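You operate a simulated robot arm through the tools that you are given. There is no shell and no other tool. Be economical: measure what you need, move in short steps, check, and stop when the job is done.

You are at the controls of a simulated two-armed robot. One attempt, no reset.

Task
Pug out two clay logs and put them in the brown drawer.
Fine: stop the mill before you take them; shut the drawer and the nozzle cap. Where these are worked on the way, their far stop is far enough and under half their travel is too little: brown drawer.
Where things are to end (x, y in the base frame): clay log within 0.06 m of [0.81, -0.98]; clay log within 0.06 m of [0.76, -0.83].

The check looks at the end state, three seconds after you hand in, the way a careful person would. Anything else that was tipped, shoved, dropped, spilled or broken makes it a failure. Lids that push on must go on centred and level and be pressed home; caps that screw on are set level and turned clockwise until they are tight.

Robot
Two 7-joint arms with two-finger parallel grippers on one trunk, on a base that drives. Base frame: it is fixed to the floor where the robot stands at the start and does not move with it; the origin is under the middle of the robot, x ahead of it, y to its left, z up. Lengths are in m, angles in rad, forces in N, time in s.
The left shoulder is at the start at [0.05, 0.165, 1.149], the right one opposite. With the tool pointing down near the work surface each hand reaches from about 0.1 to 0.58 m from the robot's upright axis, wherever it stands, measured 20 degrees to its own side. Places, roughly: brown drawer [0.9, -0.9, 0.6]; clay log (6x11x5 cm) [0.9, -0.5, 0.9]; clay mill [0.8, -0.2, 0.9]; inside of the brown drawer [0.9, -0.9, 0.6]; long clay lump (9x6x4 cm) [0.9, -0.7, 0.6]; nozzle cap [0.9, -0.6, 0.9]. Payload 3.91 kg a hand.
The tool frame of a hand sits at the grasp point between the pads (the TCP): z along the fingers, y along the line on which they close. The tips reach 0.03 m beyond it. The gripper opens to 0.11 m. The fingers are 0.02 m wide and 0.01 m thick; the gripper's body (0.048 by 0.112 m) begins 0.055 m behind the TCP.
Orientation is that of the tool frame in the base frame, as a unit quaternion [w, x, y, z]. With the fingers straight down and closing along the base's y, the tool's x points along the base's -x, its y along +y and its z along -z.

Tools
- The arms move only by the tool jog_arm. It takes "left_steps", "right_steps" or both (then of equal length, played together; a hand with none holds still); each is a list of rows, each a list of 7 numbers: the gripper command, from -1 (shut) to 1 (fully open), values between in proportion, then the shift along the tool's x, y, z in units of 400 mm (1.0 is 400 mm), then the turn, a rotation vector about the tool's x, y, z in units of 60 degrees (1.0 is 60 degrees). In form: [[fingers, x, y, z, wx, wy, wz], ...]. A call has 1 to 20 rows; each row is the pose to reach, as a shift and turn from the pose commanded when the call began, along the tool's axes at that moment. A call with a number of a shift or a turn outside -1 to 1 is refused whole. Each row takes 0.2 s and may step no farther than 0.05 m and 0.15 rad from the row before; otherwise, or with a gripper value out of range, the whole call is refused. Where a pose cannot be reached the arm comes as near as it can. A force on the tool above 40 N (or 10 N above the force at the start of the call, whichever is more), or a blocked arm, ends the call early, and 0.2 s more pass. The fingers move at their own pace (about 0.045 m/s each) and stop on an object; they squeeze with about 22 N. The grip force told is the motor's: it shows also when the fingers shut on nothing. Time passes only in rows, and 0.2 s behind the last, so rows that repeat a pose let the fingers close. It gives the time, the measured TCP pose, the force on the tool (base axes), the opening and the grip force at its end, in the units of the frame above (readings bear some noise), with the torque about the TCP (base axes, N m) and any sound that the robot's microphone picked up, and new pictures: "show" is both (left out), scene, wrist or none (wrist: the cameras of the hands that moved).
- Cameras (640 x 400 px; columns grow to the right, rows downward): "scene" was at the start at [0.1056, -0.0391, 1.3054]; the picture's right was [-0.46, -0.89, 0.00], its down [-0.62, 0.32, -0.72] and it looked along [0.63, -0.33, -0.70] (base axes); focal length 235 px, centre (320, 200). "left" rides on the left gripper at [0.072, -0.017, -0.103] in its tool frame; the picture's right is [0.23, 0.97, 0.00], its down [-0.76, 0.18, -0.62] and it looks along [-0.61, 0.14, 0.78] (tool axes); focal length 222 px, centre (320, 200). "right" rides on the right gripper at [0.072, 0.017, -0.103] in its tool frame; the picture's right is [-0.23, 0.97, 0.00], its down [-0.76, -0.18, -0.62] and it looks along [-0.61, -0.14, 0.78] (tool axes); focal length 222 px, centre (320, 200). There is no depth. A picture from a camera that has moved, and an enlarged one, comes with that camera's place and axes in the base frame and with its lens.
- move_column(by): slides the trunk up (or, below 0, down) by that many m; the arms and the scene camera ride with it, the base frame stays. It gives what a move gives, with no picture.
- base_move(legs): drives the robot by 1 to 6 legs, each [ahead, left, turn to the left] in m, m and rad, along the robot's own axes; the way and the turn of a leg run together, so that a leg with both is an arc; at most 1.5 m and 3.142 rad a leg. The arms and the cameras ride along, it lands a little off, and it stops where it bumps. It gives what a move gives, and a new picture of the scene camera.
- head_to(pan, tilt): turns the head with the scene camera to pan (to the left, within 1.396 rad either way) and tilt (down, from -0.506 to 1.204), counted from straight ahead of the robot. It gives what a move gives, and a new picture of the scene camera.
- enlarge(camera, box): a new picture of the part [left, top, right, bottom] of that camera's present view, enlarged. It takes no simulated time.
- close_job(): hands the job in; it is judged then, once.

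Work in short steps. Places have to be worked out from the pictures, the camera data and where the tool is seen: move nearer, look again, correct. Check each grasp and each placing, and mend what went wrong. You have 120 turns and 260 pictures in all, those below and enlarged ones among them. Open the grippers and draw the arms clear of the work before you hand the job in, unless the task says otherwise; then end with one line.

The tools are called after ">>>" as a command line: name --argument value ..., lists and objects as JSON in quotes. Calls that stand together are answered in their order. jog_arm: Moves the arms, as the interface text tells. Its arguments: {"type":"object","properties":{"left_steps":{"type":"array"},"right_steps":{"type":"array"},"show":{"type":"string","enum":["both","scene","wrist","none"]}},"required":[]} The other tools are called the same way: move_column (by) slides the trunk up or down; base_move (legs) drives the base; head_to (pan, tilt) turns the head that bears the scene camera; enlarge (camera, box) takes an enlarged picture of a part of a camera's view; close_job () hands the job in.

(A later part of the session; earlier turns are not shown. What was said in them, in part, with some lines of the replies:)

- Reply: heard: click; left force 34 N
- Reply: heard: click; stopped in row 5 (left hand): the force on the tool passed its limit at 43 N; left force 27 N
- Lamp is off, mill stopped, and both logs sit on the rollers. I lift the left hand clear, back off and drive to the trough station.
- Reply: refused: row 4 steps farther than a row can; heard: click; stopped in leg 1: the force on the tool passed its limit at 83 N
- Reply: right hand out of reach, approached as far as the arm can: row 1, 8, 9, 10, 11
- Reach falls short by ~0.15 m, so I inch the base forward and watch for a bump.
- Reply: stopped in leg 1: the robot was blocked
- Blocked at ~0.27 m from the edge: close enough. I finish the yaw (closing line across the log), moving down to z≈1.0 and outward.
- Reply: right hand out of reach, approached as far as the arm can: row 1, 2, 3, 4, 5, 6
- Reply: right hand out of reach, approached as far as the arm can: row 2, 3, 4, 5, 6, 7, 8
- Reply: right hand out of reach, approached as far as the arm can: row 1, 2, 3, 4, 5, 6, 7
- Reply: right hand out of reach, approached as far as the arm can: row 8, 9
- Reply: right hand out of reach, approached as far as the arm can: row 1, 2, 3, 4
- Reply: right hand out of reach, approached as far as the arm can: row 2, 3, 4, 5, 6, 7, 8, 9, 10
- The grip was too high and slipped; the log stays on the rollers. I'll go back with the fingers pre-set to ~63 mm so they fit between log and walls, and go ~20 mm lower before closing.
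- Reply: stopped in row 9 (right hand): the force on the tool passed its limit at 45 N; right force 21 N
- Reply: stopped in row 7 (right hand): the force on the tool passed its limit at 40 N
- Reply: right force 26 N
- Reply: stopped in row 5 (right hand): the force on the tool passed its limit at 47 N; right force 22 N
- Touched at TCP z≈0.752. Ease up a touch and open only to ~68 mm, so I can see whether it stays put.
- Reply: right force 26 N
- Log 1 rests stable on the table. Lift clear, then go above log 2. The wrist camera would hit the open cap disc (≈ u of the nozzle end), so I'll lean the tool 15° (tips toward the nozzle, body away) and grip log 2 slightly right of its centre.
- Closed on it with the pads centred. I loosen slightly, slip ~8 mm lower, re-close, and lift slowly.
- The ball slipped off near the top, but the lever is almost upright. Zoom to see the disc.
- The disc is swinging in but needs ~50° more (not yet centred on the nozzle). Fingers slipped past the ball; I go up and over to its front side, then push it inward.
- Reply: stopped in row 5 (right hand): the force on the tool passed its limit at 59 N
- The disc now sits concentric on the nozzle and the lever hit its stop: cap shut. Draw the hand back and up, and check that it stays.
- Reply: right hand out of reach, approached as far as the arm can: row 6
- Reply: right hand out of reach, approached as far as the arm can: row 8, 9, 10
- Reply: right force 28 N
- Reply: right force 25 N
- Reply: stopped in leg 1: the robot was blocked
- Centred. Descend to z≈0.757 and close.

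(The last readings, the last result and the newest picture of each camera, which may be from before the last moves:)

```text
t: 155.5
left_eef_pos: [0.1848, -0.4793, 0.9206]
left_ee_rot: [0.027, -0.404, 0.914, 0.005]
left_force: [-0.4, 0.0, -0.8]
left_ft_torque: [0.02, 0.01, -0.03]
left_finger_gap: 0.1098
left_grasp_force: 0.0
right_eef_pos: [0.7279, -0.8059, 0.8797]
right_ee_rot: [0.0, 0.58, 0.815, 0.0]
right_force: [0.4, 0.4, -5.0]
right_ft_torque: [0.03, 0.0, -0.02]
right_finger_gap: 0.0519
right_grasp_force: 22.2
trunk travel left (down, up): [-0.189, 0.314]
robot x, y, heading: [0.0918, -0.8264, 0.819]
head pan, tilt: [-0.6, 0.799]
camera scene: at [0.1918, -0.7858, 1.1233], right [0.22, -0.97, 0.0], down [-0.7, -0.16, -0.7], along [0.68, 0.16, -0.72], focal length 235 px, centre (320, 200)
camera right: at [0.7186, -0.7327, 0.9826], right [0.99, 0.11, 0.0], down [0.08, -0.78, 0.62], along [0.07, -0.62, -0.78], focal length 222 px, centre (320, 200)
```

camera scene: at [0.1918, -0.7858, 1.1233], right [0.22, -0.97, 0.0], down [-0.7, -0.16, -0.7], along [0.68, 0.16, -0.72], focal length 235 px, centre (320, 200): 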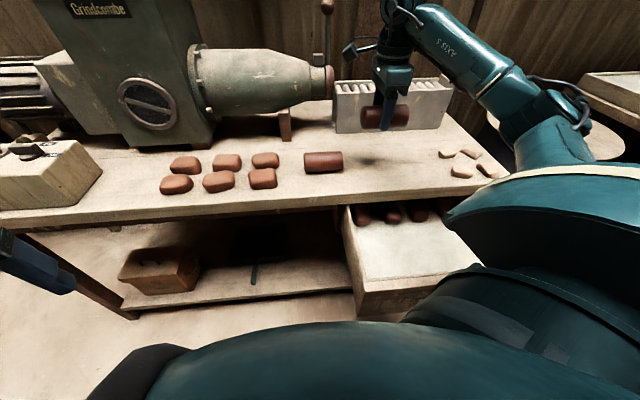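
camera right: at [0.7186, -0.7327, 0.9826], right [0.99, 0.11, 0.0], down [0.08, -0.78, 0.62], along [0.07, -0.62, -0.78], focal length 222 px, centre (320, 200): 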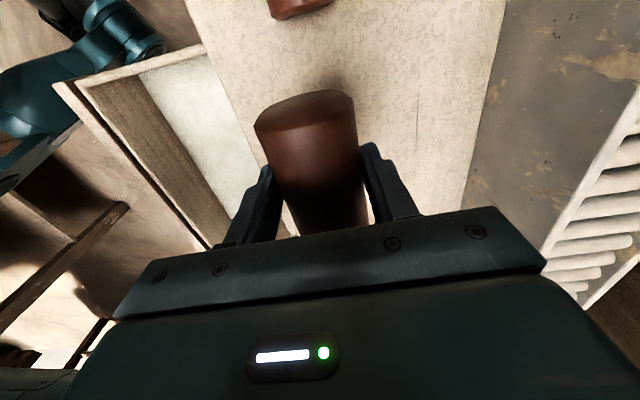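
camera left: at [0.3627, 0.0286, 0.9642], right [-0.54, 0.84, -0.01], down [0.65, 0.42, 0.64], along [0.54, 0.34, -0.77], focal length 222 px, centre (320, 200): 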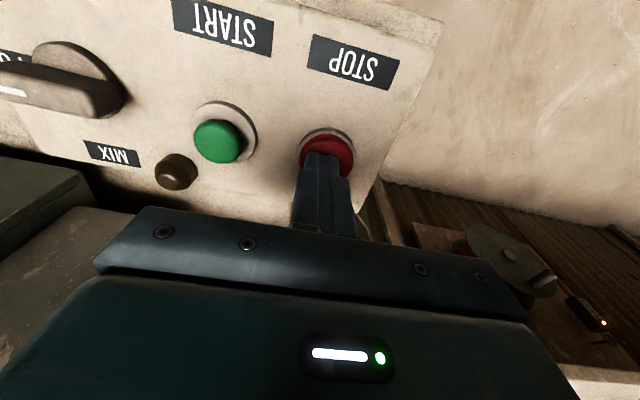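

Log 1 held. Carry it over the drawer's right target, turning it so its axis lies front-to-back (so it won't roll when the drawer closes).

>>> jog_arm --right_steps '[[-1, -0.06, -0.066, 0, 0, 0, -0.125], [-1, -0.12, -0.132, 0, 0, 0, -0.25], [-1, -0.18, -0.198, 0, 0, 0, -0.375], [-1, -0.24, -0.264, 0, 0, 0, -0.5], [-1, -0.3, -0.33, 0, 0, 0, -0.625], [-1, -0.36, -0.396, 0, 0, 0, -0.75], [-1, -0.42, -0.462, 0, 0, 0, -0.875], [-1, -0.48, -0.528, 0, 0, 0, -1.0]]' --show "none"

>>> jog_arm --right_steps '[[-1, 0, 0, 0.02, 0, 0, -0.125], [-1, 0, 0, 0.06, 0, 0, -0.25], [-1, 0, 0, 0.12, 0, 0, -0.375], [-1, 0, 0, 0.2, 0, 0, -0.5], [-1, 0, 0, 0.3, 0, 0, -0.5]]' --show "both"

```text
t: 157.3
left_eef_pos: [0.1848, -0.4779, 0.9228]
left_ee_rot: [0.026, -0.404, 0.915, 0.004]
left_force: [0.4, -0.1, -0.6]
left_ft_torque: [0.03, -0.02, 0.0]
left_finger_gap: 0.1102
left_grasp_force: 0.1
right_eef_pos: [0.5907, -1.0607, 0.8794]
right_ee_rot: [0.001, 0.094, 0.996, 0.002]
right_force: [-0.7, 0.4, -4.4]
right_ft_torque: [0.04, 0.04, 0.01]
right_finger_gap: 0.0519
right_grasp_force: 21.6
trunk travel left (down, up): [-0.189, 0.314]
robot x, y, heading: [0.0914, -0.8216, 0.825]
head pan, tilt: [-0.6, 0.799]
```

```text
t: 158.5
left_eef_pos: [0.1844, -0.4791, 0.9229]
left_ee_rot: [0.026, -0.403, 0.915, 0.004]
left_force: [-0.1, -0.2, 0.1]
left_ft_torque: [0.02, -0.01, -0.02]
left_finger_gap: 0.11
left_grasp_force: 0.0
right_eef_pos: [0.5906, -1.0595, 0.7581]
right_ee_rot: [0.0, -0.168, 0.986, 0.001]
right_force: [0.2, -0.5, -4.2]
right_ft_torque: [0.0, 0.03, 0.02]
right_finger_gap: 0.0519
right_grasp_force: 22.2
trunk travel left (down, up): [-0.189, 0.314]
robot x, y, heading: [0.0911, -0.8232, 0.821]
head pan, tilt: [-0.6, 0.799]
camera scene: at [0.1921, -0.786, 1.1233], right [0.22, -0.97, 0.0], down [-0.7, -0.16, -0.7], along [0.68, 0.16, -0.72], focal length 235 px, centre (320, 200)
camera right: at [0.5159, -1.0675, 0.8606], right [-0.11, 0.99, 0.0], down [0.78, 0.08, 0.62], along [0.62, 0.07, -0.78], focal length 222 px, centre (320, 200)
```

scene: 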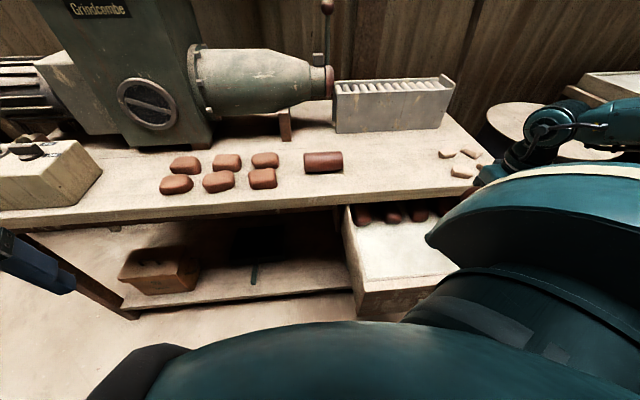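
right: 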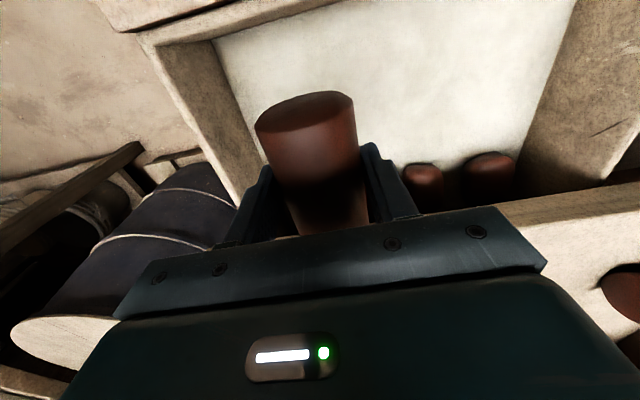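

Positioned over the right target; shift 1 cm left from the wall and lower toward the drawer floor.

>>> jog_arm --right_steps '[[-1, 0, 0.03, 0.08, 0, 0, 0], [-1, 0, 0.03, 0.16, 0, 0, 0], [-1, 0, 0.03, 0.22, 0, 0, 0], [-1, 0, 0.03, 0.25, 0, 0, 0], [-1, 0, 0.03, 0.265, 0, 0, 0], [-1, 0, 0.03, 0.28, 0, 0, 0], [-1, 0, 0.03, 0.295, 0, 0, 0]]' --show "wrist"

```text
t: 160.1
left_eef_pos: [0.1849, -0.4782, 0.9214]
left_ee_rot: [0.027, -0.404, 0.914, 0.005]
left_force: [-0.3, 0.8, 1.2]
left_ft_torque: [0.01, 0.0, -0.02]
left_finger_gap: 0.1099
left_grasp_force: 0.0
right_eef_pos: [0.5872, -1.0465, 0.6403]
right_ee_rot: [0.001, -0.167, 0.986, 0.001]
right_force: [0.1, 0.6, -3.7]
right_ft_torque: [0.0, 0.03, -0.02]
right_finger_gap: 0.0516
right_grasp_force: 22.2
trunk travel left (down, up): [-0.189, 0.314]
robot x, y, heading: [0.0897, -0.8234, 0.825]
head pan, tilt: [-0.6, 0.799]
camera right: at [0.5127, -1.0548, 0.7429], right [-0.11, 0.99, 0.0], down [0.78, 0.08, 0.62], along [0.62, 0.07, -0.78], focal length 222 px, centre (320, 200)
```

right: 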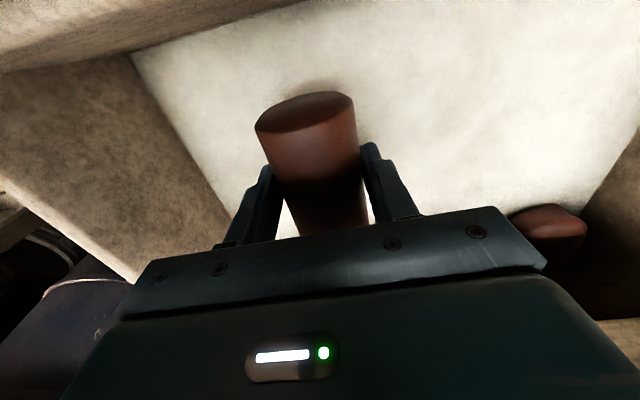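

>>> jog_arm --right_steps '[[-1, 0, 0, 0.01, 0, 0, 0], [-1, 0, 0, 0.02, 0, 0, 0], [-1, 0, 0, 0.03, 0, 0, 0], [-1, 0, 0, 0.04, 0, 0, 0], [-1, 0, 0, 0.05, 0, 0, 0], [-1, 0, 0, 0.06, 0, 0, 0], [-1, 0, 0, 0.07, 0, 0, 0], [-1, 0, 0, 0.08, 0, 0, 0], [-1, 0, 0, 0.09, 0, 0, 0], [-1, 0, 0, 0.1, 0, 0, 0]]' --show "wrist"

```text
t: 162.3
left_eef_pos: [0.1829, -0.4778, 0.9228]
left_ee_rot: [0.027, -0.404, 0.914, 0.004]
left_force: [0.4, -0.1, 0.2]
left_ft_torque: [0.0, 0.02, 0.0]
left_finger_gap: 0.1097
left_grasp_force: 0.0
right_eef_pos: [0.5866, -1.046, 0.6029]
right_ee_rot: [0.003, -0.166, 0.986, 0.0]
right_force: [-3.6, -0.1, 17.7]
right_ft_torque: [0.0, 0.18, -0.27]
right_finger_gap: 0.0521
right_grasp_force: 21.9
trunk travel left (down, up): [-0.189, 0.314]
robot x, y, heading: [0.0917, -0.8219, 0.828]
head pan, tilt: [-0.6, 0.799]
camera right: at [0.5124, -1.0543, 0.7057], right [-0.1, 0.99, 0.0], down [0.77, 0.08, 0.63], along [0.62, 0.07, -0.78], focal length 222 px, centre (320, 200)
```

right: 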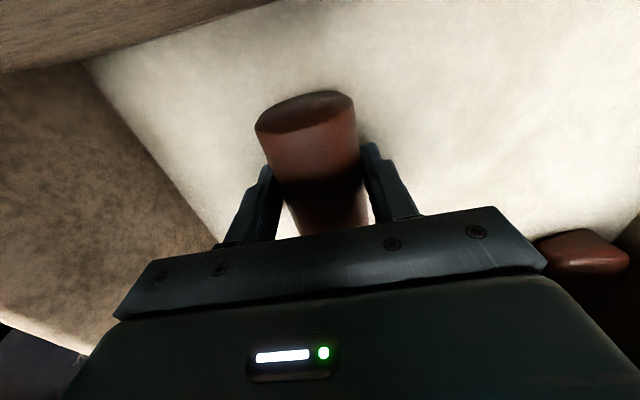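

Touchdown (force up ~22 N). Ease up 3 mm, open to ~75 mm gently, then lift out.

>>> jog_arm --right_steps '[[-1, 0, 0, -0.006, 0, 0, 0], [0.1, 0, 0, -0.01, 0, 0, 0], [0.25, 0, 0, -0.014, 0, 0, 0], [0.4, 0, 0, -0.014, 0, 0, 0], [0.4, 0, 0, -0.014, 0, 0, 0], [0.4, 0, 0, -0.06, 0, 0, 0], [0.4, 0, 0, -0.14, 0, 0, 0], [0.4, 0, 0, -0.25, 0, 0, 0], [0.4, 0, 0, -0.37, 0, 0, 0], [0.4, 0, 0, -0.49, 0, 0, 0], [0.4, 0, 0, -0.61, 0, 0, 0], [0.8, 0, 0, -0.7, 0, 0, 0]]' --show "both"

```text
t: 164.9
left_eef_pos: [0.1846, -0.4779, 0.9224]
left_ee_rot: [0.026, -0.404, 0.915, 0.005]
left_force: [-0.1, 0.3, -0.3]
left_ft_torque: [-0.01, 0.03, -0.03]
left_finger_gap: 0.1099
left_grasp_force: 0.1
right_eef_pos: [0.5845, -1.0469, 0.8804]
right_ee_rot: [0.0, -0.166, 0.986, 0.001]
right_force: [0.4, -0.2, -1.3]
right_ft_torque: [0.02, 0.05, 0.0]
right_finger_gap: 0.099
right_grasp_force: 0.1
trunk travel left (down, up): [-0.189, 0.314]
robot x, y, heading: [0.0905, -0.8254, 0.827]
head pan, tilt: [-0.6, 0.799]
camera scene: at [0.1916, -0.7858, 1.1233], right [0.22, -0.97, 0.0], down [-0.7, -0.16, -0.7], along [0.68, 0.16, -0.72], focal length 235 px, centre (320, 200)
camera right: at [0.5102, -1.0556, 0.9843], right [-0.11, 0.99, 0.0], down [0.78, 0.08, 0.62], along [0.62, 0.07, -0.78], focal length 222 px, centre (320, 200)
```

scene: 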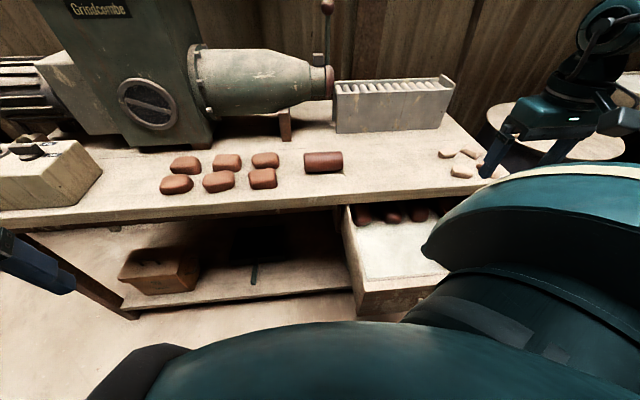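
right: 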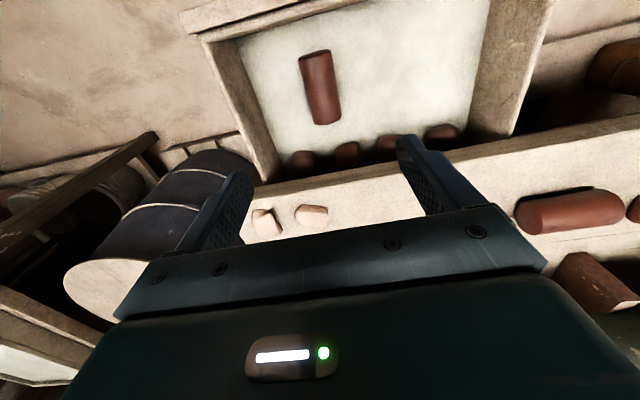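

Log 1 lies in the drawer at ≈(0.587, −1.046) → (0.806, −0.970) once shut. Now go for log 2, yawing the hand back.

>>> jog_arm --right_steps '[[1, -0.06, 0.088, 0, 0, 0, 0.111], [1, -0.12, 0.175, 0, 0, 0, 0.222], [1, -0.18, 0.263, 0, 0, 0, 0.333], [1, -0.24, 0.35, 0, 0, 0, 0.444], [1, -0.3, 0.438, 0, 0, 0, 0.555], [1, -0.36, 0.526, 0, 0, 0, 0.666], [1, -0.42, 0.613, 0, 0, 0, 0.777], [1, -0.48, 0.7, 0.02, 0, 0, 0.888], [1, -0.541, 0.789, 0.05, 0, 0, 1.0]]' --show "none"

>>> jog_arm --right_steps '[[1, 0, 0, 0, 0, 0, 0.125], [1, 0, 0, 0, 0, 0, 0.25], [1, 0, 0, 0, 0, 0, 0.375], [1, 0, 0, 0, 0, 0, 0.5]]' --show "both"

```text
t: 166.9
left_eef_pos: [0.1837, -0.4792, 0.9219]
left_ee_rot: [0.026, -0.404, 0.914, 0.005]
left_force: [0.0, -0.4, -0.8]
left_ft_torque: [0.0, -0.02, -0.04]
left_finger_gap: 0.11
left_grasp_force: 0.1
right_eef_pos: [0.6864, -0.6775, 0.8605]
right_ee_rot: [0.001, 0.349, 0.937, 0.002]
right_force: [0.6, -0.1, 0.7]
right_ft_torque: [0.01, -0.02, 0.02]
right_finger_gap: 0.1099
right_grasp_force: 0.0
trunk travel left (down, up): [-0.189, 0.314]
robot x, y, heading: [0.0895, -0.8246, 0.827]
head pan, tilt: [-0.6, 0.799]
```

```text
t: 167.9
left_eef_pos: [0.1856, -0.4792, 0.9229]
left_ee_rot: [0.026, -0.403, 0.915, 0.005]
left_force: [-0.5, -0.1, -0.3]
left_ft_torque: [0.03, -0.03, 0.05]
left_finger_gap: 0.11
left_grasp_force: 0.1
right_eef_pos: [0.6858, -0.6777, 0.8607]
right_ee_rot: [0.0, 0.58, 0.815, 0.001]
right_force: [0.6, -0.7, -0.1]
right_ft_torque: [-0.03, 0.03, 0.03]
right_finger_gap: 0.1098
right_grasp_force: 0.1
trunk travel left (down, up): [-0.189, 0.314]
robot x, y, heading: [0.0917, -0.8259, 0.824]
head pan, tilt: [-0.6, 0.799]
camera scene: at [0.1916, -0.7858, 1.1233], right [0.22, -0.97, 0.0], down [-0.7, -0.16, -0.7], along [0.68, 0.16, -0.72], focal length 235 px, centre (320, 200)
camera right: at [0.6786, -0.604, 0.9643], right [0.99, 0.1, 0.0], down [0.08, -0.78, 0.62], along [0.07, -0.62, -0.78], focal length 222 px, centre (320, 200)
```

scene: 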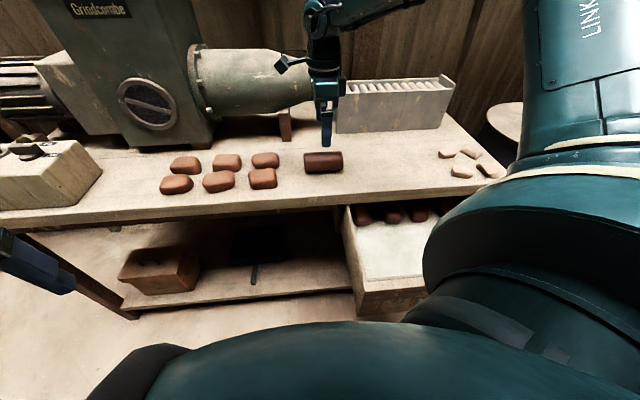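
right: 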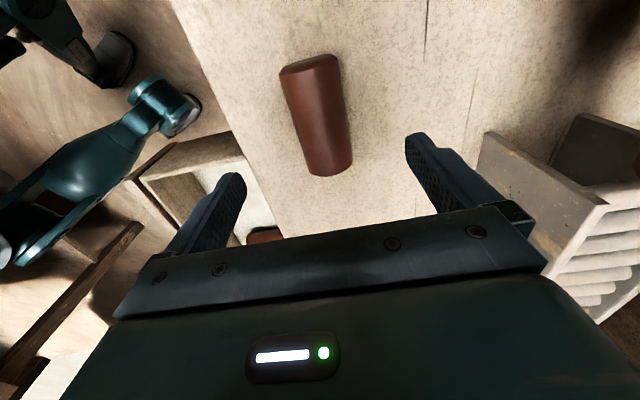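

Same geometry as for log 1. Descend with the same small correction, grip, and lift.

>>> jog_arm --right_steps '[[1, 0.01, 0, 0.1, 0, 0, 0], [1, 0.015, 0, 0.19, 0, 0, 0], [1, 0.015, 0, 0.24, 0, 0, 0], [1, 0.015, 0, 0.257, 0, 0, 0], [-1, 0.015, 0, 0.257, 0, 0, 0], [-1, 0.015, 0, 0.257, 0, 0, 0], [-1, 0.015, 0, 0.257, 0, 0, 0], [-1, 0.015, 0, 0.257, 0, 0, 0], [-1, 0.015, 0, 0.257, 0, 0, 0], [-1, 0.015, 0, 0.22, 0, 0, 0], [-1, 0.015, 0, 0.15, 0, 0, 0], [-1, 0.015, 0, 0.06, 0, 0, 0], [-1, 0.015, 0, -0.05, 0, 0, 0]]' --show "both"

```text
t: 170.7
left_eef_pos: [0.1849, -0.4791, 0.9222]
left_ee_rot: [0.026, -0.404, 0.915, 0.005]
left_force: [0.5, 0.5, -0.3]
left_ft_torque: [-0.03, 0.0, -0.02]
left_finger_gap: 0.11
left_grasp_force: 0.0
right_eef_pos: [0.6853, -0.671, 0.8824]
right_ee_rot: [-0.001, 0.579, 0.815, 0.0]
right_force: [-0.3, -0.3, -4.8]
right_ft_torque: [0.03, 0.04, -0.03]
right_finger_gap: 0.0517
right_grasp_force: 21.8
trunk travel left (down, up): [-0.189, 0.314]
robot x, y, heading: [0.0888, -0.8262, 0.823]
head pan, tilt: [-0.6, 0.799]
camera scene: at [0.1918, -0.7857, 1.1233], right [0.22, -0.97, 0.0], down [-0.7, -0.16, -0.7], along [0.68, 0.16, -0.72], focal length 235 px, centre (320, 200)
camera right: at [0.6778, -0.597, 0.9847], right [0.99, 0.11, 0.0], down [0.08, -0.78, 0.62], along [0.07, -0.62, -0.78], focal length 222 px, centre (320, 200)
```

scene: 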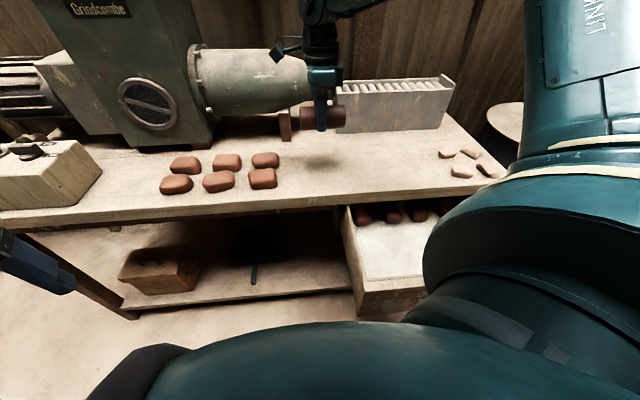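
right: 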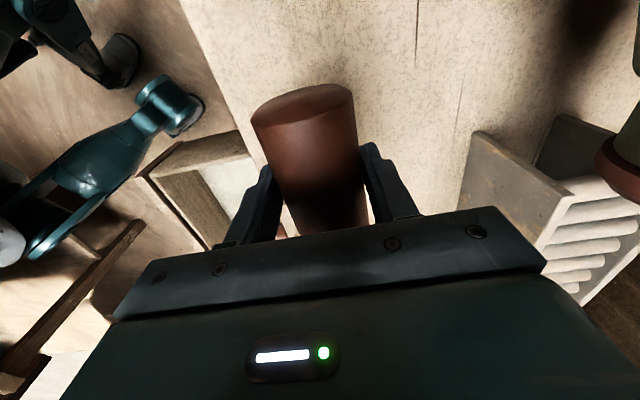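

Log 2 held. Carry it above the left target, turning likewise.

>>> jog_arm --right_steps '[[-1, -0.055, -0.066, 0, 0, 0, -0.125], [-1, -0.11, -0.133, 0, 0, 0, -0.25], [-1, -0.165, -0.2, 0, 0, 0, -0.375], [-1, -0.22, -0.266, 0, 0, 0, -0.5], [-1, -0.275, -0.333, 0, 0, 0, -0.625], [-1, -0.33, -0.4, 0, 0, 0, -0.75], [-1, -0.385, -0.466, 0, 0, 0, -0.875], [-1, -0.44, -0.533, 0, 0, 0, -1.0]]' --show "none"

>>> jog_arm --right_steps '[[-1, 0, 0, 0.02, 0, 0, -0.125], [-1, 0, 0, 0.06, 0, 0, -0.25], [-1, 0, 0, 0.12, 0, 0, -0.375], [-1, 0, 0, 0.2, 0, 0, -0.5], [-1, 0, 0, 0.3, 0, 0, -0.5]]' --show "both"

```text
t: 172.5
left_eef_pos: [0.1845, -0.4783, 0.9217]
left_ee_rot: [0.027, -0.404, 0.914, 0.005]
left_force: [0.1, -1.2, 0.2]
left_ft_torque: [-0.03, -0.02, 0.0]
left_finger_gap: 0.1102
left_grasp_force: 0.1
right_eef_pos: [0.5407, -0.9065, 0.8824]
right_ee_rot: [0.0, 0.093, 0.996, 0.001]
right_force: [-0.3, -0.4, -4.8]
right_ft_torque: [-0.01, 0.01, 0.01]
right_finger_gap: 0.0518
right_grasp_force: 22.2
trunk travel left (down, up): [-0.189, 0.314]
robot x, y, heading: [0.0873, -0.8258, 0.828]
head pan, tilt: [-0.6, 0.799]
```

```text
t: 173.7
left_eef_pos: [0.1844, -0.4776, 0.922]
left_ee_rot: [0.025, -0.404, 0.915, 0.005]
left_force: [-0.4, 0.4, -0.5]
left_ft_torque: [0.0, 0.0, 0.01]
left_finger_gap: 0.1099
left_grasp_force: 0.1
right_eef_pos: [0.5391, -0.9076, 0.761]
right_ee_rot: [0.0, -0.168, 0.986, 0.001]
right_force: [0.2, 0.3, -3.4]
right_ft_torque: [-0.05, 0.02, -0.02]
right_finger_gap: 0.0517
right_grasp_force: 21.8
trunk travel left (down, up): [-0.189, 0.314]
robot x, y, heading: [0.0854, -0.8248, 0.825]
head pan, tilt: [-0.6, 0.799]
camera scene: at [0.192, -0.7859, 1.1233], right [0.22, -0.97, 0.0], down [-0.7, -0.16, -0.7], along [0.68, 0.16, -0.72], focal length 235 px, centre (320, 200)
camera right: at [0.4657, -0.9158, 0.8646], right [-0.11, 0.99, 0.0], down [0.78, 0.08, 0.62], along [0.62, 0.07, -0.78], focal length 222 px, centre (320, 200)
```

scene: 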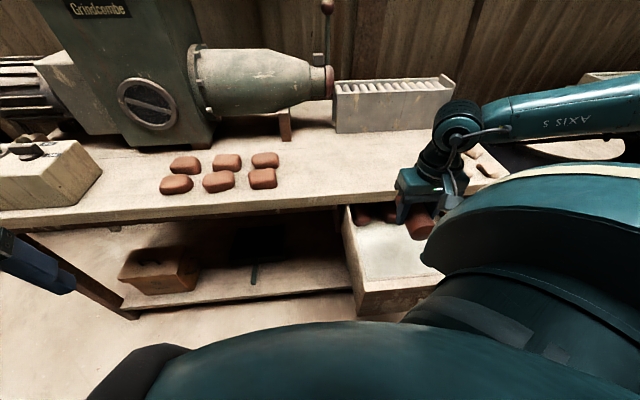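
right: 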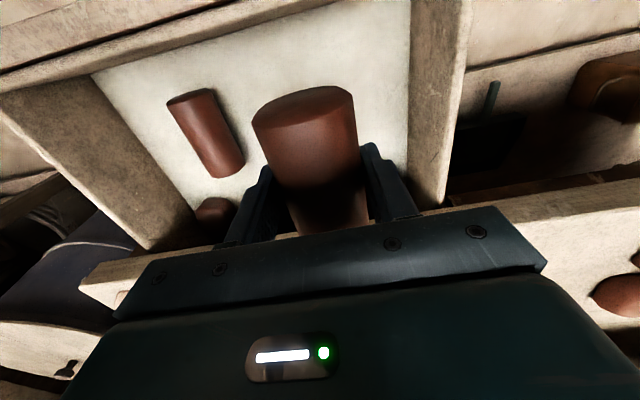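

Clear of the left wall and log 1. Lower into the drawer.

>>> jog_arm --right_steps '[[-1, 0, 0, 0.09, 0, 0, 0], [-1, 0, 0, 0.18, 0, 0, 0], [-1, 0, 0, 0.26, 0, 0, 0], [-1, 0, 0, 0.32, 0, 0, 0], [-1, 0, 0, 0.35, 0, 0, 0], [-1, 0, 0, 0.362, 0, 0, 0], [-1, 0, 0, 0.374, 0, 0, 0], [-1, 0, 0, 0.382, 0, 0, 0], [-1, 0, 0, 0.39, 0, 0, 0], [-1, 0, 0, 0.397, 0, 0, 0]]' --show "wrist"

```text
t: 175.9
left_eef_pos: [0.1835, -0.4797, 0.9213]
left_ee_rot: [0.026, -0.403, 0.915, 0.005]
left_force: [0.1, -0.2, -0.7]
left_ft_torque: [0.04, -0.03, -0.01]
left_finger_gap: 0.11
left_grasp_force: 0.2
right_eef_pos: [0.5408, -0.907, 0.6029]
right_ee_rot: [0.0, -0.167, 0.986, 0.001]
right_force: [-0.7, -0.8, 3.5]
right_ft_torque: [-0.13, 0.42, 0.07]
right_finger_gap: 0.0518
right_grasp_force: 22.7
trunk travel left (down, up): [-0.189, 0.314]
robot x, y, heading: [0.0878, -0.8286, 0.822]
head pan, tilt: [-0.6, 0.799]
camera right: at [0.467, -0.9153, 0.705], right [-0.11, 0.99, 0.0], down [0.78, 0.08, 0.62], along [0.62, 0.07, -0.78], focal length 222 px, centre (320, 200)
```

right: 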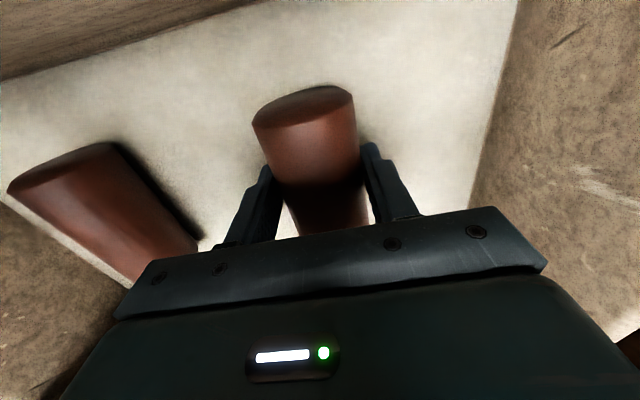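

On the floor (+8 N). Release gently and lift out.

>>> jog_arm --right_steps '[[0.0, 0, 0, 0.0, 0, 0, 0], [0.15, 0, 0, -0.004, 0, 0, 0], [0.3, 0, 0, -0.006, 0, 0, 0], [0.35, 0, 0, -0.006, 0, 0, 0], [0.35, 0, 0, -0.05, 0, 0, 0], [0.35, 0, 0, -0.14, 0, 0, 0], [0.35, 0, 0, -0.25, 0, 0, 0], [0.35, 0, 0, -0.37, 0, 0, 0], [0.35, 0, 0, -0.49, 0, 0, 0], [0.35, 0, 0, -0.61, 0, 0, 0], [0.8, 0, 0, -0.7, 0, 0, 0]]' --show "wrist"

```text
t: 178.3
left_eef_pos: [0.1842, -0.479, 0.9225]
left_ee_rot: [0.027, -0.405, 0.914, 0.005]
left_force: [0.0, 0.1, -0.1]
left_ft_torque: [0.0, -0.03, 0.0]
left_finger_gap: 0.1101
left_grasp_force: 0.0
right_eef_pos: [0.5407, -0.9102, 0.8825]
right_ee_rot: [0.0, -0.168, 0.986, 0.001]
right_force: [-0.3, 1.0, -0.5]
right_ft_torque: [-0.03, -0.03, 0.01]
right_finger_gap: 0.0989
right_grasp_force: 0.0
trunk travel left (down, up): [-0.189, 0.314]
robot x, y, heading: [0.0863, -0.8242, 0.825]
head pan, tilt: [-0.6, 0.799]
camera right: at [0.4669, -0.9182, 0.9855], right [-0.11, 0.99, 0.0], down [0.78, 0.08, 0.62], along [0.62, 0.07, -0.78], focal length 222 px, centre (320, 200)
```

right: 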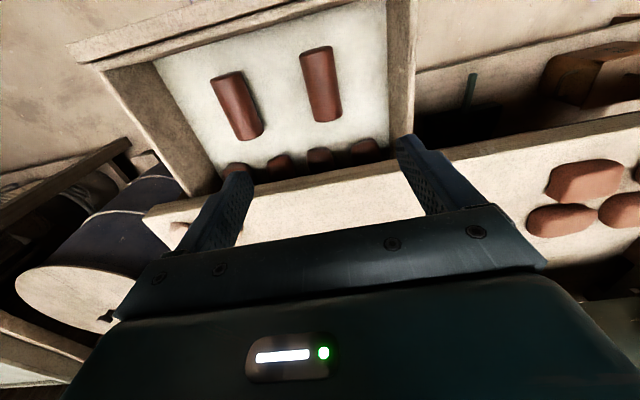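

Both logs rest in place in the drawer. Now back off to the pulling position to shut it, with the same handle grip.

>>> base_move --legs '[[0.0, 0.0, -0.475], [-0.36, -0.12, 0.0]]'

>>> head_to --pan -0.1 --tilt 0.75

>>> jog_arm --right_steps '[[1, 0, 0, 0, 0, 0, 0.125], [1, 0, 0, 0, 0, 0, 0.25], [1, 0, 0, 0, 0, 0, 0.375], [1, 0, 0, 0, 0, 0, 0.5], [0.5, 0, 0, 0, 0, 0, 0.625], [0.2, 0, 0, 0, 0, 0, 0.75], [0.2, 0, 0, 0, 0, 0, 0.875], [0.2, 0, 0, 0, 0, 0, 1.0]]' --show "scene"

```text
t: 182.1
left_eef_pos: [0.0479, -0.7911, 0.9224]
left_ee_rot: [0.027, -0.175, 0.984, -0.001]
left_force: [0.2, -0.5, 0.2]
left_ft_torque: [-0.01, 0.03, 0.0]
left_finger_gap: 0.1099
left_grasp_force: 0.2
right_eef_pos: [0.1672, -1.3366, 0.8825]
right_ee_rot: [0.001, 0.069, 0.998, 0.001]
right_force: [-0.2, 0.4, -0.5]
right_ft_torque: [0.01, 0.0, 0.0]
right_finger_gap: 0.0993
right_grasp_force: 0.0
trunk travel left (down, up): [-0.189, 0.314]
robot x, y, heading: [-0.1953, -1.0549, 0.349]
head pan, tilt: [-0.6, 0.799]
stopped in leg 2: the robot was blocked; the commanded pose is now the measured one
camera scene: at [-0.0865, -1.065, 1.1233], right [-0.25, -0.97, 0.0], down [-0.69, 0.18, -0.7], along [0.68, -0.17, -0.72], focal length 235 px, centre (320, 200)
```

scene: 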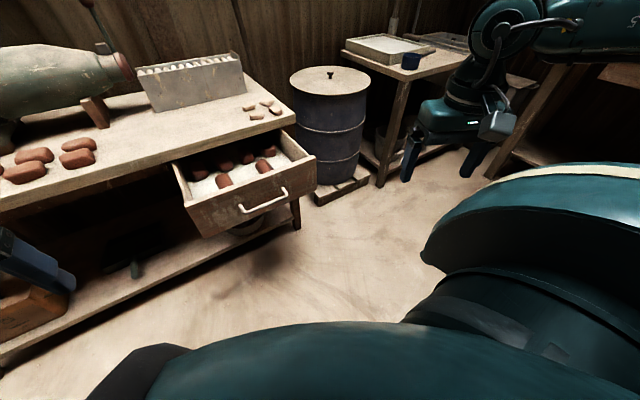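

```text
t: 183.0
left_eef_pos: [0.0462, -0.7893, 0.9225]
left_ee_rot: [0.028, -0.176, 0.984, 0.0]
left_force: [-0.1, -0.8, 0.2]
left_ft_torque: [0.01, 0.03, 0.01]
left_finger_gap: 0.1102
left_grasp_force: 0.0
right_eef_pos: [0.1673, -1.3374, 0.8827]
right_ee_rot: [0.001, 0.071, 0.997, 0.001]
right_force: [0.2, 0.0, -0.2]
right_ft_torque: [0.02, 0.01, 0.0]
right_finger_gap: 0.0988
right_grasp_force: 0.0
trunk travel left (down, up): [-0.189, 0.314]
robot x, y, heading: [-0.1991, -1.0559, 0.352]
head pan, tilt: [-0.099, 0.75]
camera scene: at [-0.0842, -1.0245, 1.1273], right [0.25, -0.97, 0.0], down [-0.66, -0.17, -0.73], along [0.71, 0.18, -0.68], focal length 235 px, centre (320, 200)
```

scene: 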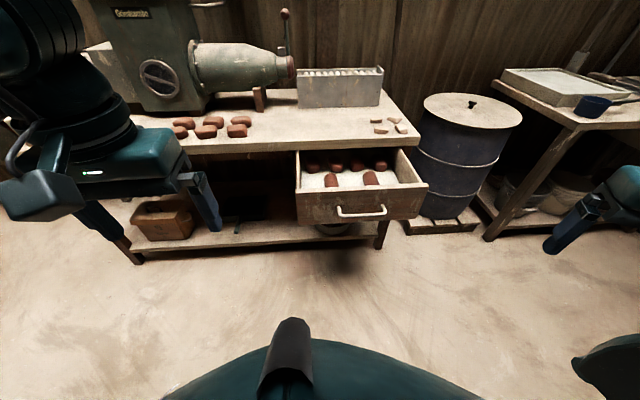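

```text
t: 184.8
left_eef_pos: [0.0464, -0.7906, 0.9219]
left_ee_rot: [0.028, -0.176, 0.984, -0.003]
left_force: [0.0, -0.8, 1.4]
left_ft_torque: [0.01, -0.02, 0.0]
left_finger_gap: 0.11
left_grasp_force: 0.1
right_eef_pos: [0.1665, -1.3368, 0.882]
right_ee_rot: [0.0, 0.561, 0.828, 0.001]
right_force: [0.2, -0.2, 0.0]
right_ft_torque: [0.0, -0.01, -0.03]
right_finger_gap: 0.0659
right_grasp_force: 0.1
trunk travel left (down, up): [-0.189, 0.314]
robot x, y, heading: [-0.1996, -1.052, 0.352]
head pan, tilt: [-0.099, 0.75]
camera scene: at [-0.0842, -1.0244, 1.1273], right [0.25, -0.97, 0.0], down [-0.66, -0.17, -0.73], along [0.71, 0.18, -0.68], focal length 235 px, centre (320, 200)
```

scene: 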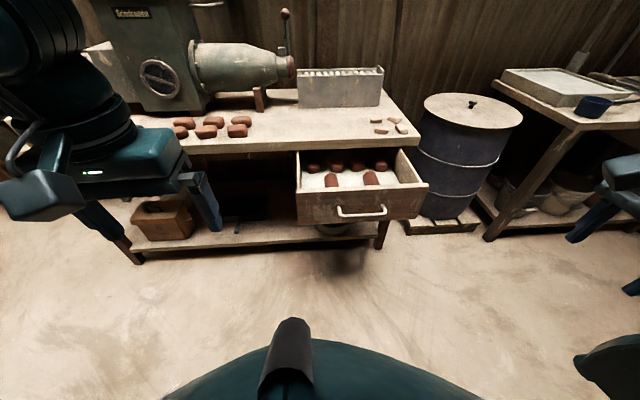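

The drawer with both logs in is clear to see. Move to the pre-grasp in front of the handle, tilting as before.

>>> jog_arm --right_steps '[[0.2, 0.047, 0.073, 0.05, -0.081, 0, 0], [0.2, 0.094, 0.146, 0.1, -0.162, 0, 0], [0.2, 0.142, 0.218, 0.148, -0.243, 0, 0], [0.2, 0.189, 0.291, 0.198, -0.324, 0, 0], [0.2, 0.236, 0.364, 0.247, -0.405, 0, 0], [0.2, 0.283, 0.437, 0.296, -0.486, 0, 0], [0.2, 0.33, 0.51, 0.346, -0.567, 0, 0], [0.2, 0.378, 0.582, 0.395, -0.648, 0, 0], [0.2, 0.425, 0.655, 0.445, -0.729, 0, 0]]' --show "both"

```text
t: 186.8
left_eef_pos: [0.046, -0.7903, 0.9226]
left_ee_rot: [0.027, -0.176, 0.984, -0.002]
left_force: [0.0, 0.6, -0.2]
left_ft_torque: [-0.01, 0.0, -0.01]
left_finger_gap: 0.1103
left_grasp_force: 0.0
right_eef_pos: [0.3489, -1.0794, 0.7058]
right_ee_rot: [0.21, 0.519, 0.768, 0.311]
right_force: [0.6, -0.3, -0.2]
right_ft_torque: [-0.01, -0.03, 0.01]
right_finger_gap: 0.066
right_grasp_force: 0.0
trunk travel left (down, up): [-0.189, 0.314]
robot x, y, heading: [-0.1974, -1.0587, 0.351]
head pan, tilt: [-0.099, 0.75]
camera scene: at [-0.0842, -1.0244, 1.1274], right [0.25, -0.97, 0.0], down [-0.66, -0.17, -0.73], along [0.71, 0.18, -0.68], focal length 235 px, centre (320, 200)
camera right: at [0.2661, -1.0353, 0.7922], right [0.74, 0.05, 0.68], down [-0.24, -0.92, 0.33], along [0.64, -0.4, -0.66], focal length 222 px, centre (320, 200)
```

scene: 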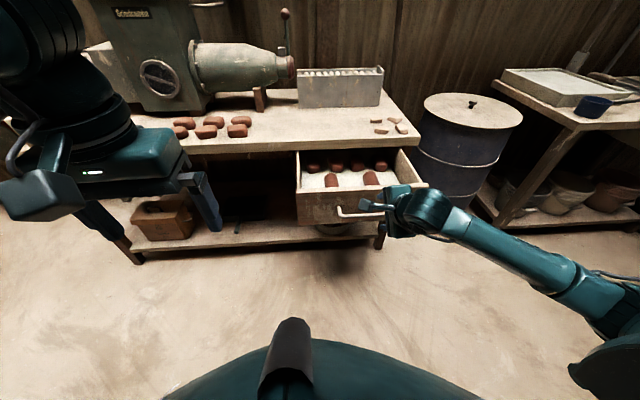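
right: 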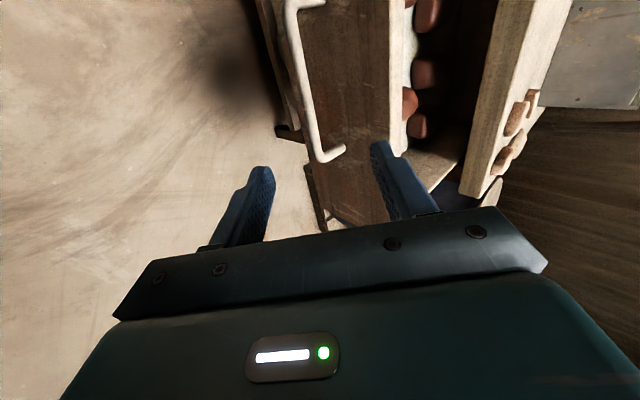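

Approach along the fingers by ~9.5 cm (and 3 cm toward handle centre), then close on the bar.

>>> jog_arm --right_steps '[[0.2, 0.05, -0.01, 0.05, 0, 0, 0], [0.2, 0.09, -0.02, 0.11, 0, 0, 0], [0.2, 0.09, -0.02, 0.17, 0, 0, 0], [0.2, 0.09, -0.02, 0.21, 0, 0, 0], [0.2, 0.09, -0.02, 0.235, 0, 0, 0]]' --show "wrist"

```text
t: 188.0
left_eef_pos: [0.0476, -0.7899, 0.9223]
left_ee_rot: [0.028, -0.177, 0.984, -0.002]
left_force: [0.8, 0.1, 0.3]
left_ft_torque: [-0.03, 0.05, -0.02]
left_finger_gap: 0.1102
left_grasp_force: 0.0
right_eef_pos: [0.389, -1.0232, 0.6318]
right_ee_rot: [0.209, 0.52, 0.768, 0.31]
right_force: [0.0, -0.8, 0.2]
right_ft_torque: [0.0, 0.02, -0.01]
right_finger_gap: 0.0661
right_grasp_force: 0.0
trunk travel left (down, up): [-0.189, 0.314]
robot x, y, heading: [-0.1947, -1.0576, 0.352]
head pan, tilt: [-0.099, 0.75]
camera right: at [0.3059, -0.9795, 0.7182], right [0.74, 0.05, 0.68], down [-0.23, -0.92, 0.33], along [0.64, -0.4, -0.66], focal length 222 px, centre (320, 200)
```

right: 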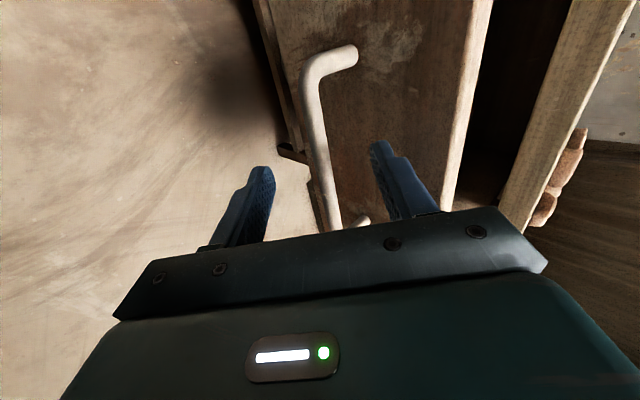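

The bar lies centrally between the fingers; close.

>>> jog_arm --right_steps '[[-1, 0, 0, 0.01, 0, 0, 0], [-1, 0, 0, 0.01, 0, 0, 0], [-1, 0, 0, 0.01, 0, 0, 0], [-1, 0, 0, 0.01, 0, 0, 0], [-1, 0, 0, 0.01, 0, 0, 0], [-1, 0, 0, 0.01, 0, 0, 0]]' --show "wrist"

```text
t: 189.4
left_eef_pos: [0.0473, -0.7913, 0.9233]
left_ee_rot: [0.028, -0.175, 0.984, -0.001]
left_force: [-0.1, -0.9, -0.2]
left_ft_torque: [-0.01, -0.01, 0.01]
left_finger_gap: 0.1098
left_grasp_force: 0.1
right_eef_pos: [0.391, -1.0234, 0.631]
right_ee_rot: [0.209, 0.519, 0.768, 0.311]
right_force: [2.0, 0.2, 7.2]
right_ft_torque: [0.77, 0.01, -0.7]
right_finger_gap: 0.0122
right_grasp_force: 45.2
trunk travel left (down, up): [-0.189, 0.314]
robot x, y, heading: [-0.1981, -1.0525, 0.347]
head pan, tilt: [-0.099, 0.75]
camera right: at [0.3088, -0.9785, 0.7164], right [0.73, 0.05, 0.68], down [-0.24, -0.92, 0.32], along [0.64, -0.4, -0.66], focal length 222 px, centre (320, 200)
```

right: 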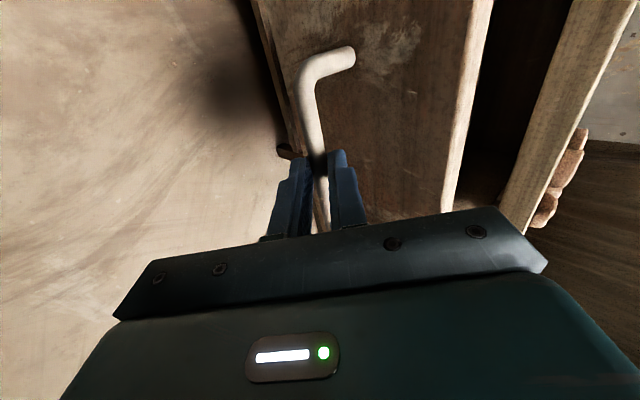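

Bar gripped. Push the drawer in by driving forward in stages.

>>> base_move --legs '[[0.1, 0.0, 0.0]]'

>>> base_move --legs '[[0.09, 0.0, 0.0]]'

```text
t: 190.6
left_eef_pos: [0.1389, -0.7582, 0.9236]
left_ee_rot: [0.028, -0.175, 0.984, -0.001]
left_force: [0.1, -0.1, 0.5]
left_ft_torque: [0.02, 0.03, -0.04]
left_finger_gap: 0.11
left_grasp_force: 0.0
right_eef_pos: [0.4834, -0.9908, 0.6303]
right_ee_rot: [0.212, 0.52, 0.768, 0.31]
right_force: [3.2, -7.5, 14.1]
right_ft_torque: [0.8, -0.06, -0.59]
right_finger_gap: 0.0121
right_grasp_force: 44.8
trunk travel left (down, up): [-0.189, 0.314]
robot x, y, heading: [-0.1044, -1.0221, 0.348]
head pan, tilt: [-0.099, 0.75]
camera scene: at [0.0069, -0.9916, 1.1276], right [0.25, -0.97, 0.0], down [-0.66, -0.17, -0.73], along [0.71, 0.18, -0.68], focal length 235 px, centre (320, 200)
```

scene: 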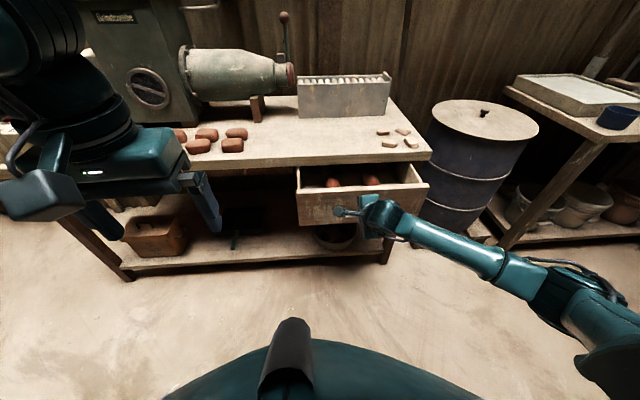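

```text
t: 191.7
left_eef_pos: [0.2227, -0.7261, 0.9222]
left_ee_rot: [0.028, -0.175, 0.984, -0.001]
left_force: [0.2, -0.5, 0.0]
left_ft_torque: [-0.02, 0.03, -0.01]
left_finger_gap: 0.1098
left_grasp_force: 0.0
right_eef_pos: [0.5686, -0.9628, 0.6298]
right_ee_rot: [0.213, 0.521, 0.767, 0.308]
right_force: [7.0, -15.3, 7.7]
right_ft_torque: [0.49, -0.01, -0.88]
right_finger_gap: 0.0124
right_grasp_force: 45.0
trunk travel left (down, up): [-0.189, 0.314]
robot x, y, heading: [-0.0199, -0.9922, 0.35]
head pan, tilt: [-0.099, 0.75]
camera scene: at [0.0909, -0.9614, 1.1275], right [0.25, -0.97, 0.0], down [-0.66, -0.17, -0.73], along [0.71, 0.18, -0.68], focal length 235 px, centre (320, 200)
```

scene: 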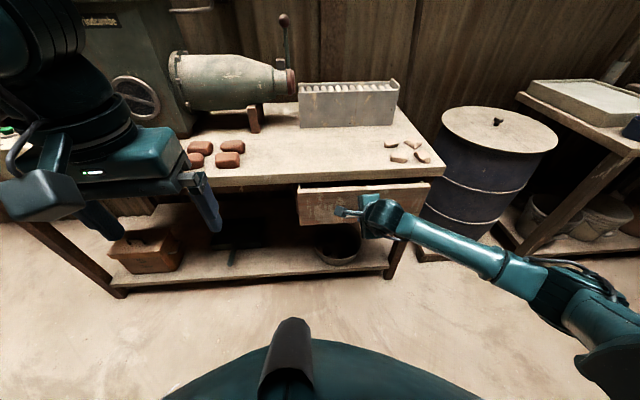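

>>> base_move --legs '[[0.045, 0.0, 0.0]]'

>>> enlarge --camera "scene" --box '[270, 140, 450, 252]'

```text
t: 192.7
left_eef_pos: [0.2665, -0.7103, 0.9236]
left_ee_rot: [0.028, -0.176, 0.984, -0.002]
left_force: [-0.5, 1.0, 0.7]
left_ft_torque: [0.02, 0.01, 0.01]
left_finger_gap: 0.11
left_grasp_force: 0.1
right_eef_pos: [0.6114, -0.9476, 0.63]
right_ee_rot: [0.211, 0.524, 0.766, 0.306]
right_force: [1.0, 0.5, -0.7]
right_ft_torque: [0.62, 0.16, -0.71]
right_finger_gap: 0.0123
right_grasp_force: 44.8
trunk travel left (down, up): [-0.189, 0.314]
robot x, y, heading: [0.0243, -0.977, 0.348]
head pan, tilt: [-0.099, 0.75]
stopped in leg 1: the force on the tool passed its limit at 52 N (the readings are from after the stop); the commanded pose is now the measured one
camera scene: at [0.135, -0.9449, 1.1273], right [0.25, -0.97, 0.0], down [-0.66, -0.17, -0.73], along [0.71, 0.18, -0.68], focal length 235 px, centre (320, 200)
```

scene: 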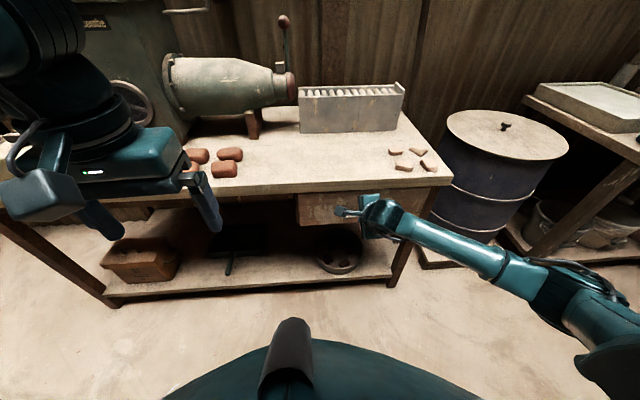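

```text
3.56 times, centred on (360, 196) of scene
camera zoom: at [0.135, -0.9449, 1.1273], right [0.25, -0.97, 0.0], down [-0.66, -0.17, -0.73], along [0.71, 0.18, -0.68], focal length 834 px, centre (178, 214)
```

zoom: 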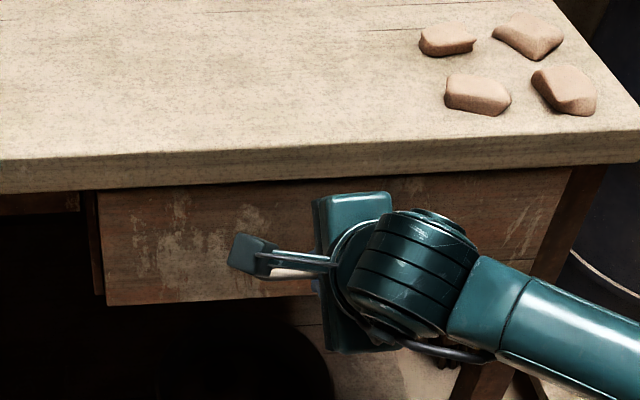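

Total travel 0.233 m and it hit the stop: the drawer is shut. Open the fingers fully before drawing back.

>>> jog_arm --right_steps '[[0.3, 0, 0, 0, 0, 0, 0], [0.3, 0, 0, 0, 0, 0, 0], [0.3, 0, 0, 0, 0, 0, 0], [0.3, 0, 0, -0.03, 0, 0, 0], [0.3, 0, 0, -0.1, 0, 0, 0], [0.3, 0, 0, -0.2, 0, 0, 0], [0.3, 0, 0, -0.3, 0, 0, 0], [0.3, 0, 0, -0.4, 0, 0, 0]]' --show "wrist"

>>> enlarge --camera "scene" --box '[270, 140, 450, 252]'

```text
t: 194.5
left_eef_pos: [0.2662, -0.7115, 0.9217]
left_ee_rot: [0.028, -0.176, 0.984, -0.001]
left_force: [0.1, 0.0, -0.1]
left_ft_torque: [-0.02, 0.0, -0.03]
left_finger_gap: 0.1101
left_grasp_force: 0.1
right_eef_pos: [0.5082, -0.9891, 0.7471]
right_ee_rot: [0.213, 0.522, 0.767, 0.306]
right_force: [0.9, -0.1, 1.0]
right_ft_torque: [0.0, -0.04, 0.0]
right_finger_gap: 0.0714
right_grasp_force: 0.2
trunk travel left (down, up): [-0.189, 0.314]
robot x, y, heading: [0.0261, -0.9753, 0.349]
head pan, tilt: [-0.099, 0.75]
camera right: at [0.4275, -0.9432, 0.832], right [0.74, 0.05, 0.68], down [-0.25, -0.91, 0.33], along [0.63, -0.41, -0.66], focal length 222 px, centre (320, 200)
```

right: 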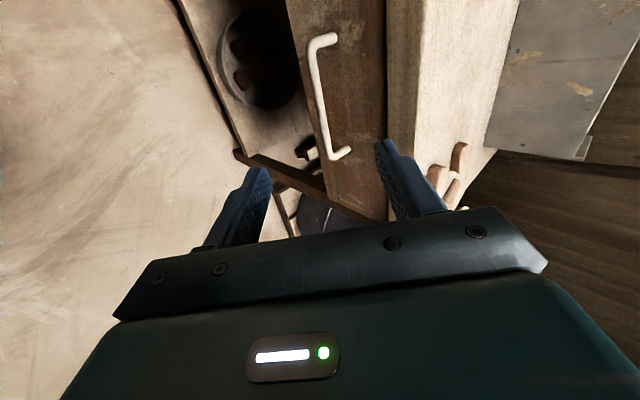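

```text
3.56 times, centred on (360, 196) of scene
camera zoom: at [0.1348, -0.9449, 1.1273], right [0.25, -0.97, 0.0], down [-0.66, -0.17, -0.73], along [0.71, 0.18, -0.68], focal length 834 px, centre (178, 214)
```

zoom: 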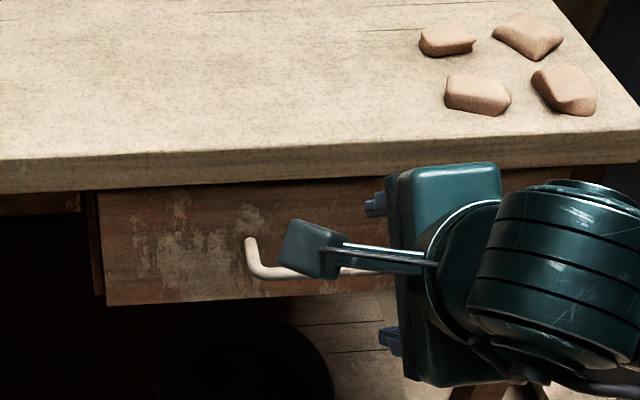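

Drawer stays shut. Back away a little, level the hand, and take a final overview including the panel lamp and cap.

>>> base_move --legs '[[-0.12, 0.0, 0.0]]'

>>> jog_arm --right_steps '[[1, 0, 0, -0.1, 0.1, 0, 0], [1, 0, 0.02, -0.2, 0.2, 0, 0], [1, 0, 0.05, -0.3, 0.3, 0, 0], [1, 0, 0.08, -0.4, 0.4, 0, 0]]' --show "none"

>>> head_to --pan 0.25 --tilt 0.55

```text
t: 195.7
left_eef_pos: [0.1564, -0.752, 0.9225]
left_ee_rot: [0.027, -0.176, 0.984, -0.002]
left_force: [-0.5, 0.9, -0.2]
left_ft_torque: [0.01, -0.02, 0.04]
left_finger_gap: 0.1098
left_grasp_force: 0.2
right_eef_pos: [0.3997, -1.028, 0.7464]
right_ee_rot: [0.213, 0.524, 0.766, 0.307]
right_force: [-0.7, -0.1, 0.5]
right_ft_torque: [0.02, -0.03, 0.0]
right_finger_gap: 0.0717
right_grasp_force: 0.0
trunk travel left (down, up): [-0.189, 0.314]
robot x, y, heading: [-0.0838, -1.0157, 0.348]
head pan, tilt: [-0.099, 0.75]
camera scene: at [0.0249, -0.9849, 1.1273], right [0.25, -0.97, 0.0], down [-0.66, -0.17, -0.73], along [0.71, 0.18, -0.68], focal length 235 px, centre (320, 200)
```

scene: 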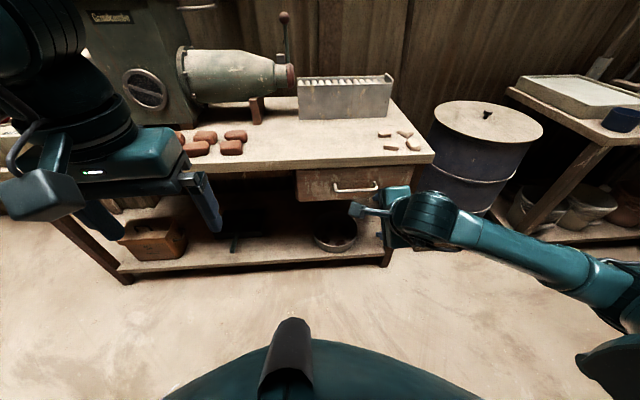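

```text
t: 196.7
left_eef_pos: [0.1563, -0.7519, 0.923]
left_ee_rot: [0.028, -0.176, 0.984, 0.0]
left_force: [-0.3, 0.0, 0.4]
left_ft_torque: [-0.01, 0.01, -0.01]
left_finger_gap: 0.1101
left_grasp_force: 0.1
right_eef_pos: [0.3181, -1.0613, 0.8852]
right_ee_rot: [0.101, 0.556, 0.813, 0.139]
right_force: [-0.8, -1.0, 0.3]
right_ft_torque: [0.01, 0.04, 0.01]
right_finger_gap: 0.1099
right_grasp_force: 0.1
trunk travel left (down, up): [-0.189, 0.314]
robot x, y, heading: [-0.091, -1.0176, 0.344]
head pan, tilt: [-0.099, 0.75]
```

```text
t: 197.6
left_eef_pos: [0.1573, -0.7517, 0.9227]
left_ee_rot: [0.027, -0.176, 0.984, -0.002]
left_force: [0.8, -0.3, 0.8]
left_ft_torque: [-0.01, -0.02, -0.03]
left_finger_gap: 0.1101
left_grasp_force: 0.0
right_eef_pos: [0.3184, -1.0623, 0.8851]
right_ee_rot: [0.1, 0.557, 0.812, 0.14]
right_force: [-0.2, -0.2, -0.1]
right_ft_torque: [-0.01, -0.04, -0.04]
right_finger_gap: 0.1098
right_grasp_force: 0.2
trunk travel left (down, up): [-0.189, 0.314]
robot x, y, heading: [-0.0865, -1.0169, 0.347]
head pan, tilt: [0.25, 0.55]
camera scene: at [0.0189, -0.9548, 1.1447], right [0.56, -0.83, 0.0], down [-0.43, -0.29, -0.85], along [0.7, 0.48, -0.52], focal length 235 px, centre (320, 200)
```

scene: 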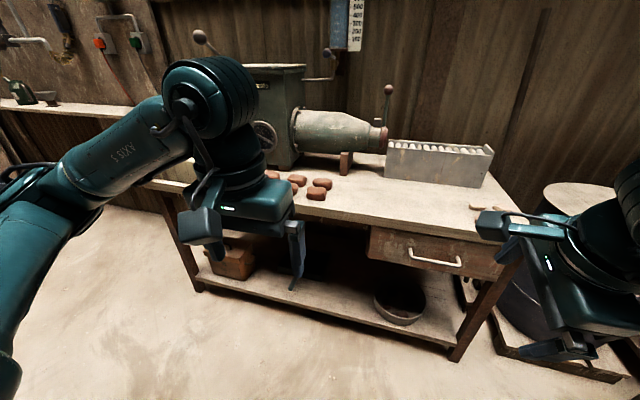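

The mill is stopped (lamp dark, disc still), the cap and drawer are shut, the logs are in the drawer, and both hands are open and clear. I hand in.

>>> close_job

```text
The job is handed in.
```

I pugged out two clay logs, stopped the mill before taking them, and put both in the brown drawer. The drawer and nozzle cap are shut. By my reckoning the logs lie at about (0.806, −0.970) and (0.760, −0.830), both within 0.06 m of the targets; I have not looked at them since shutting the drawer.
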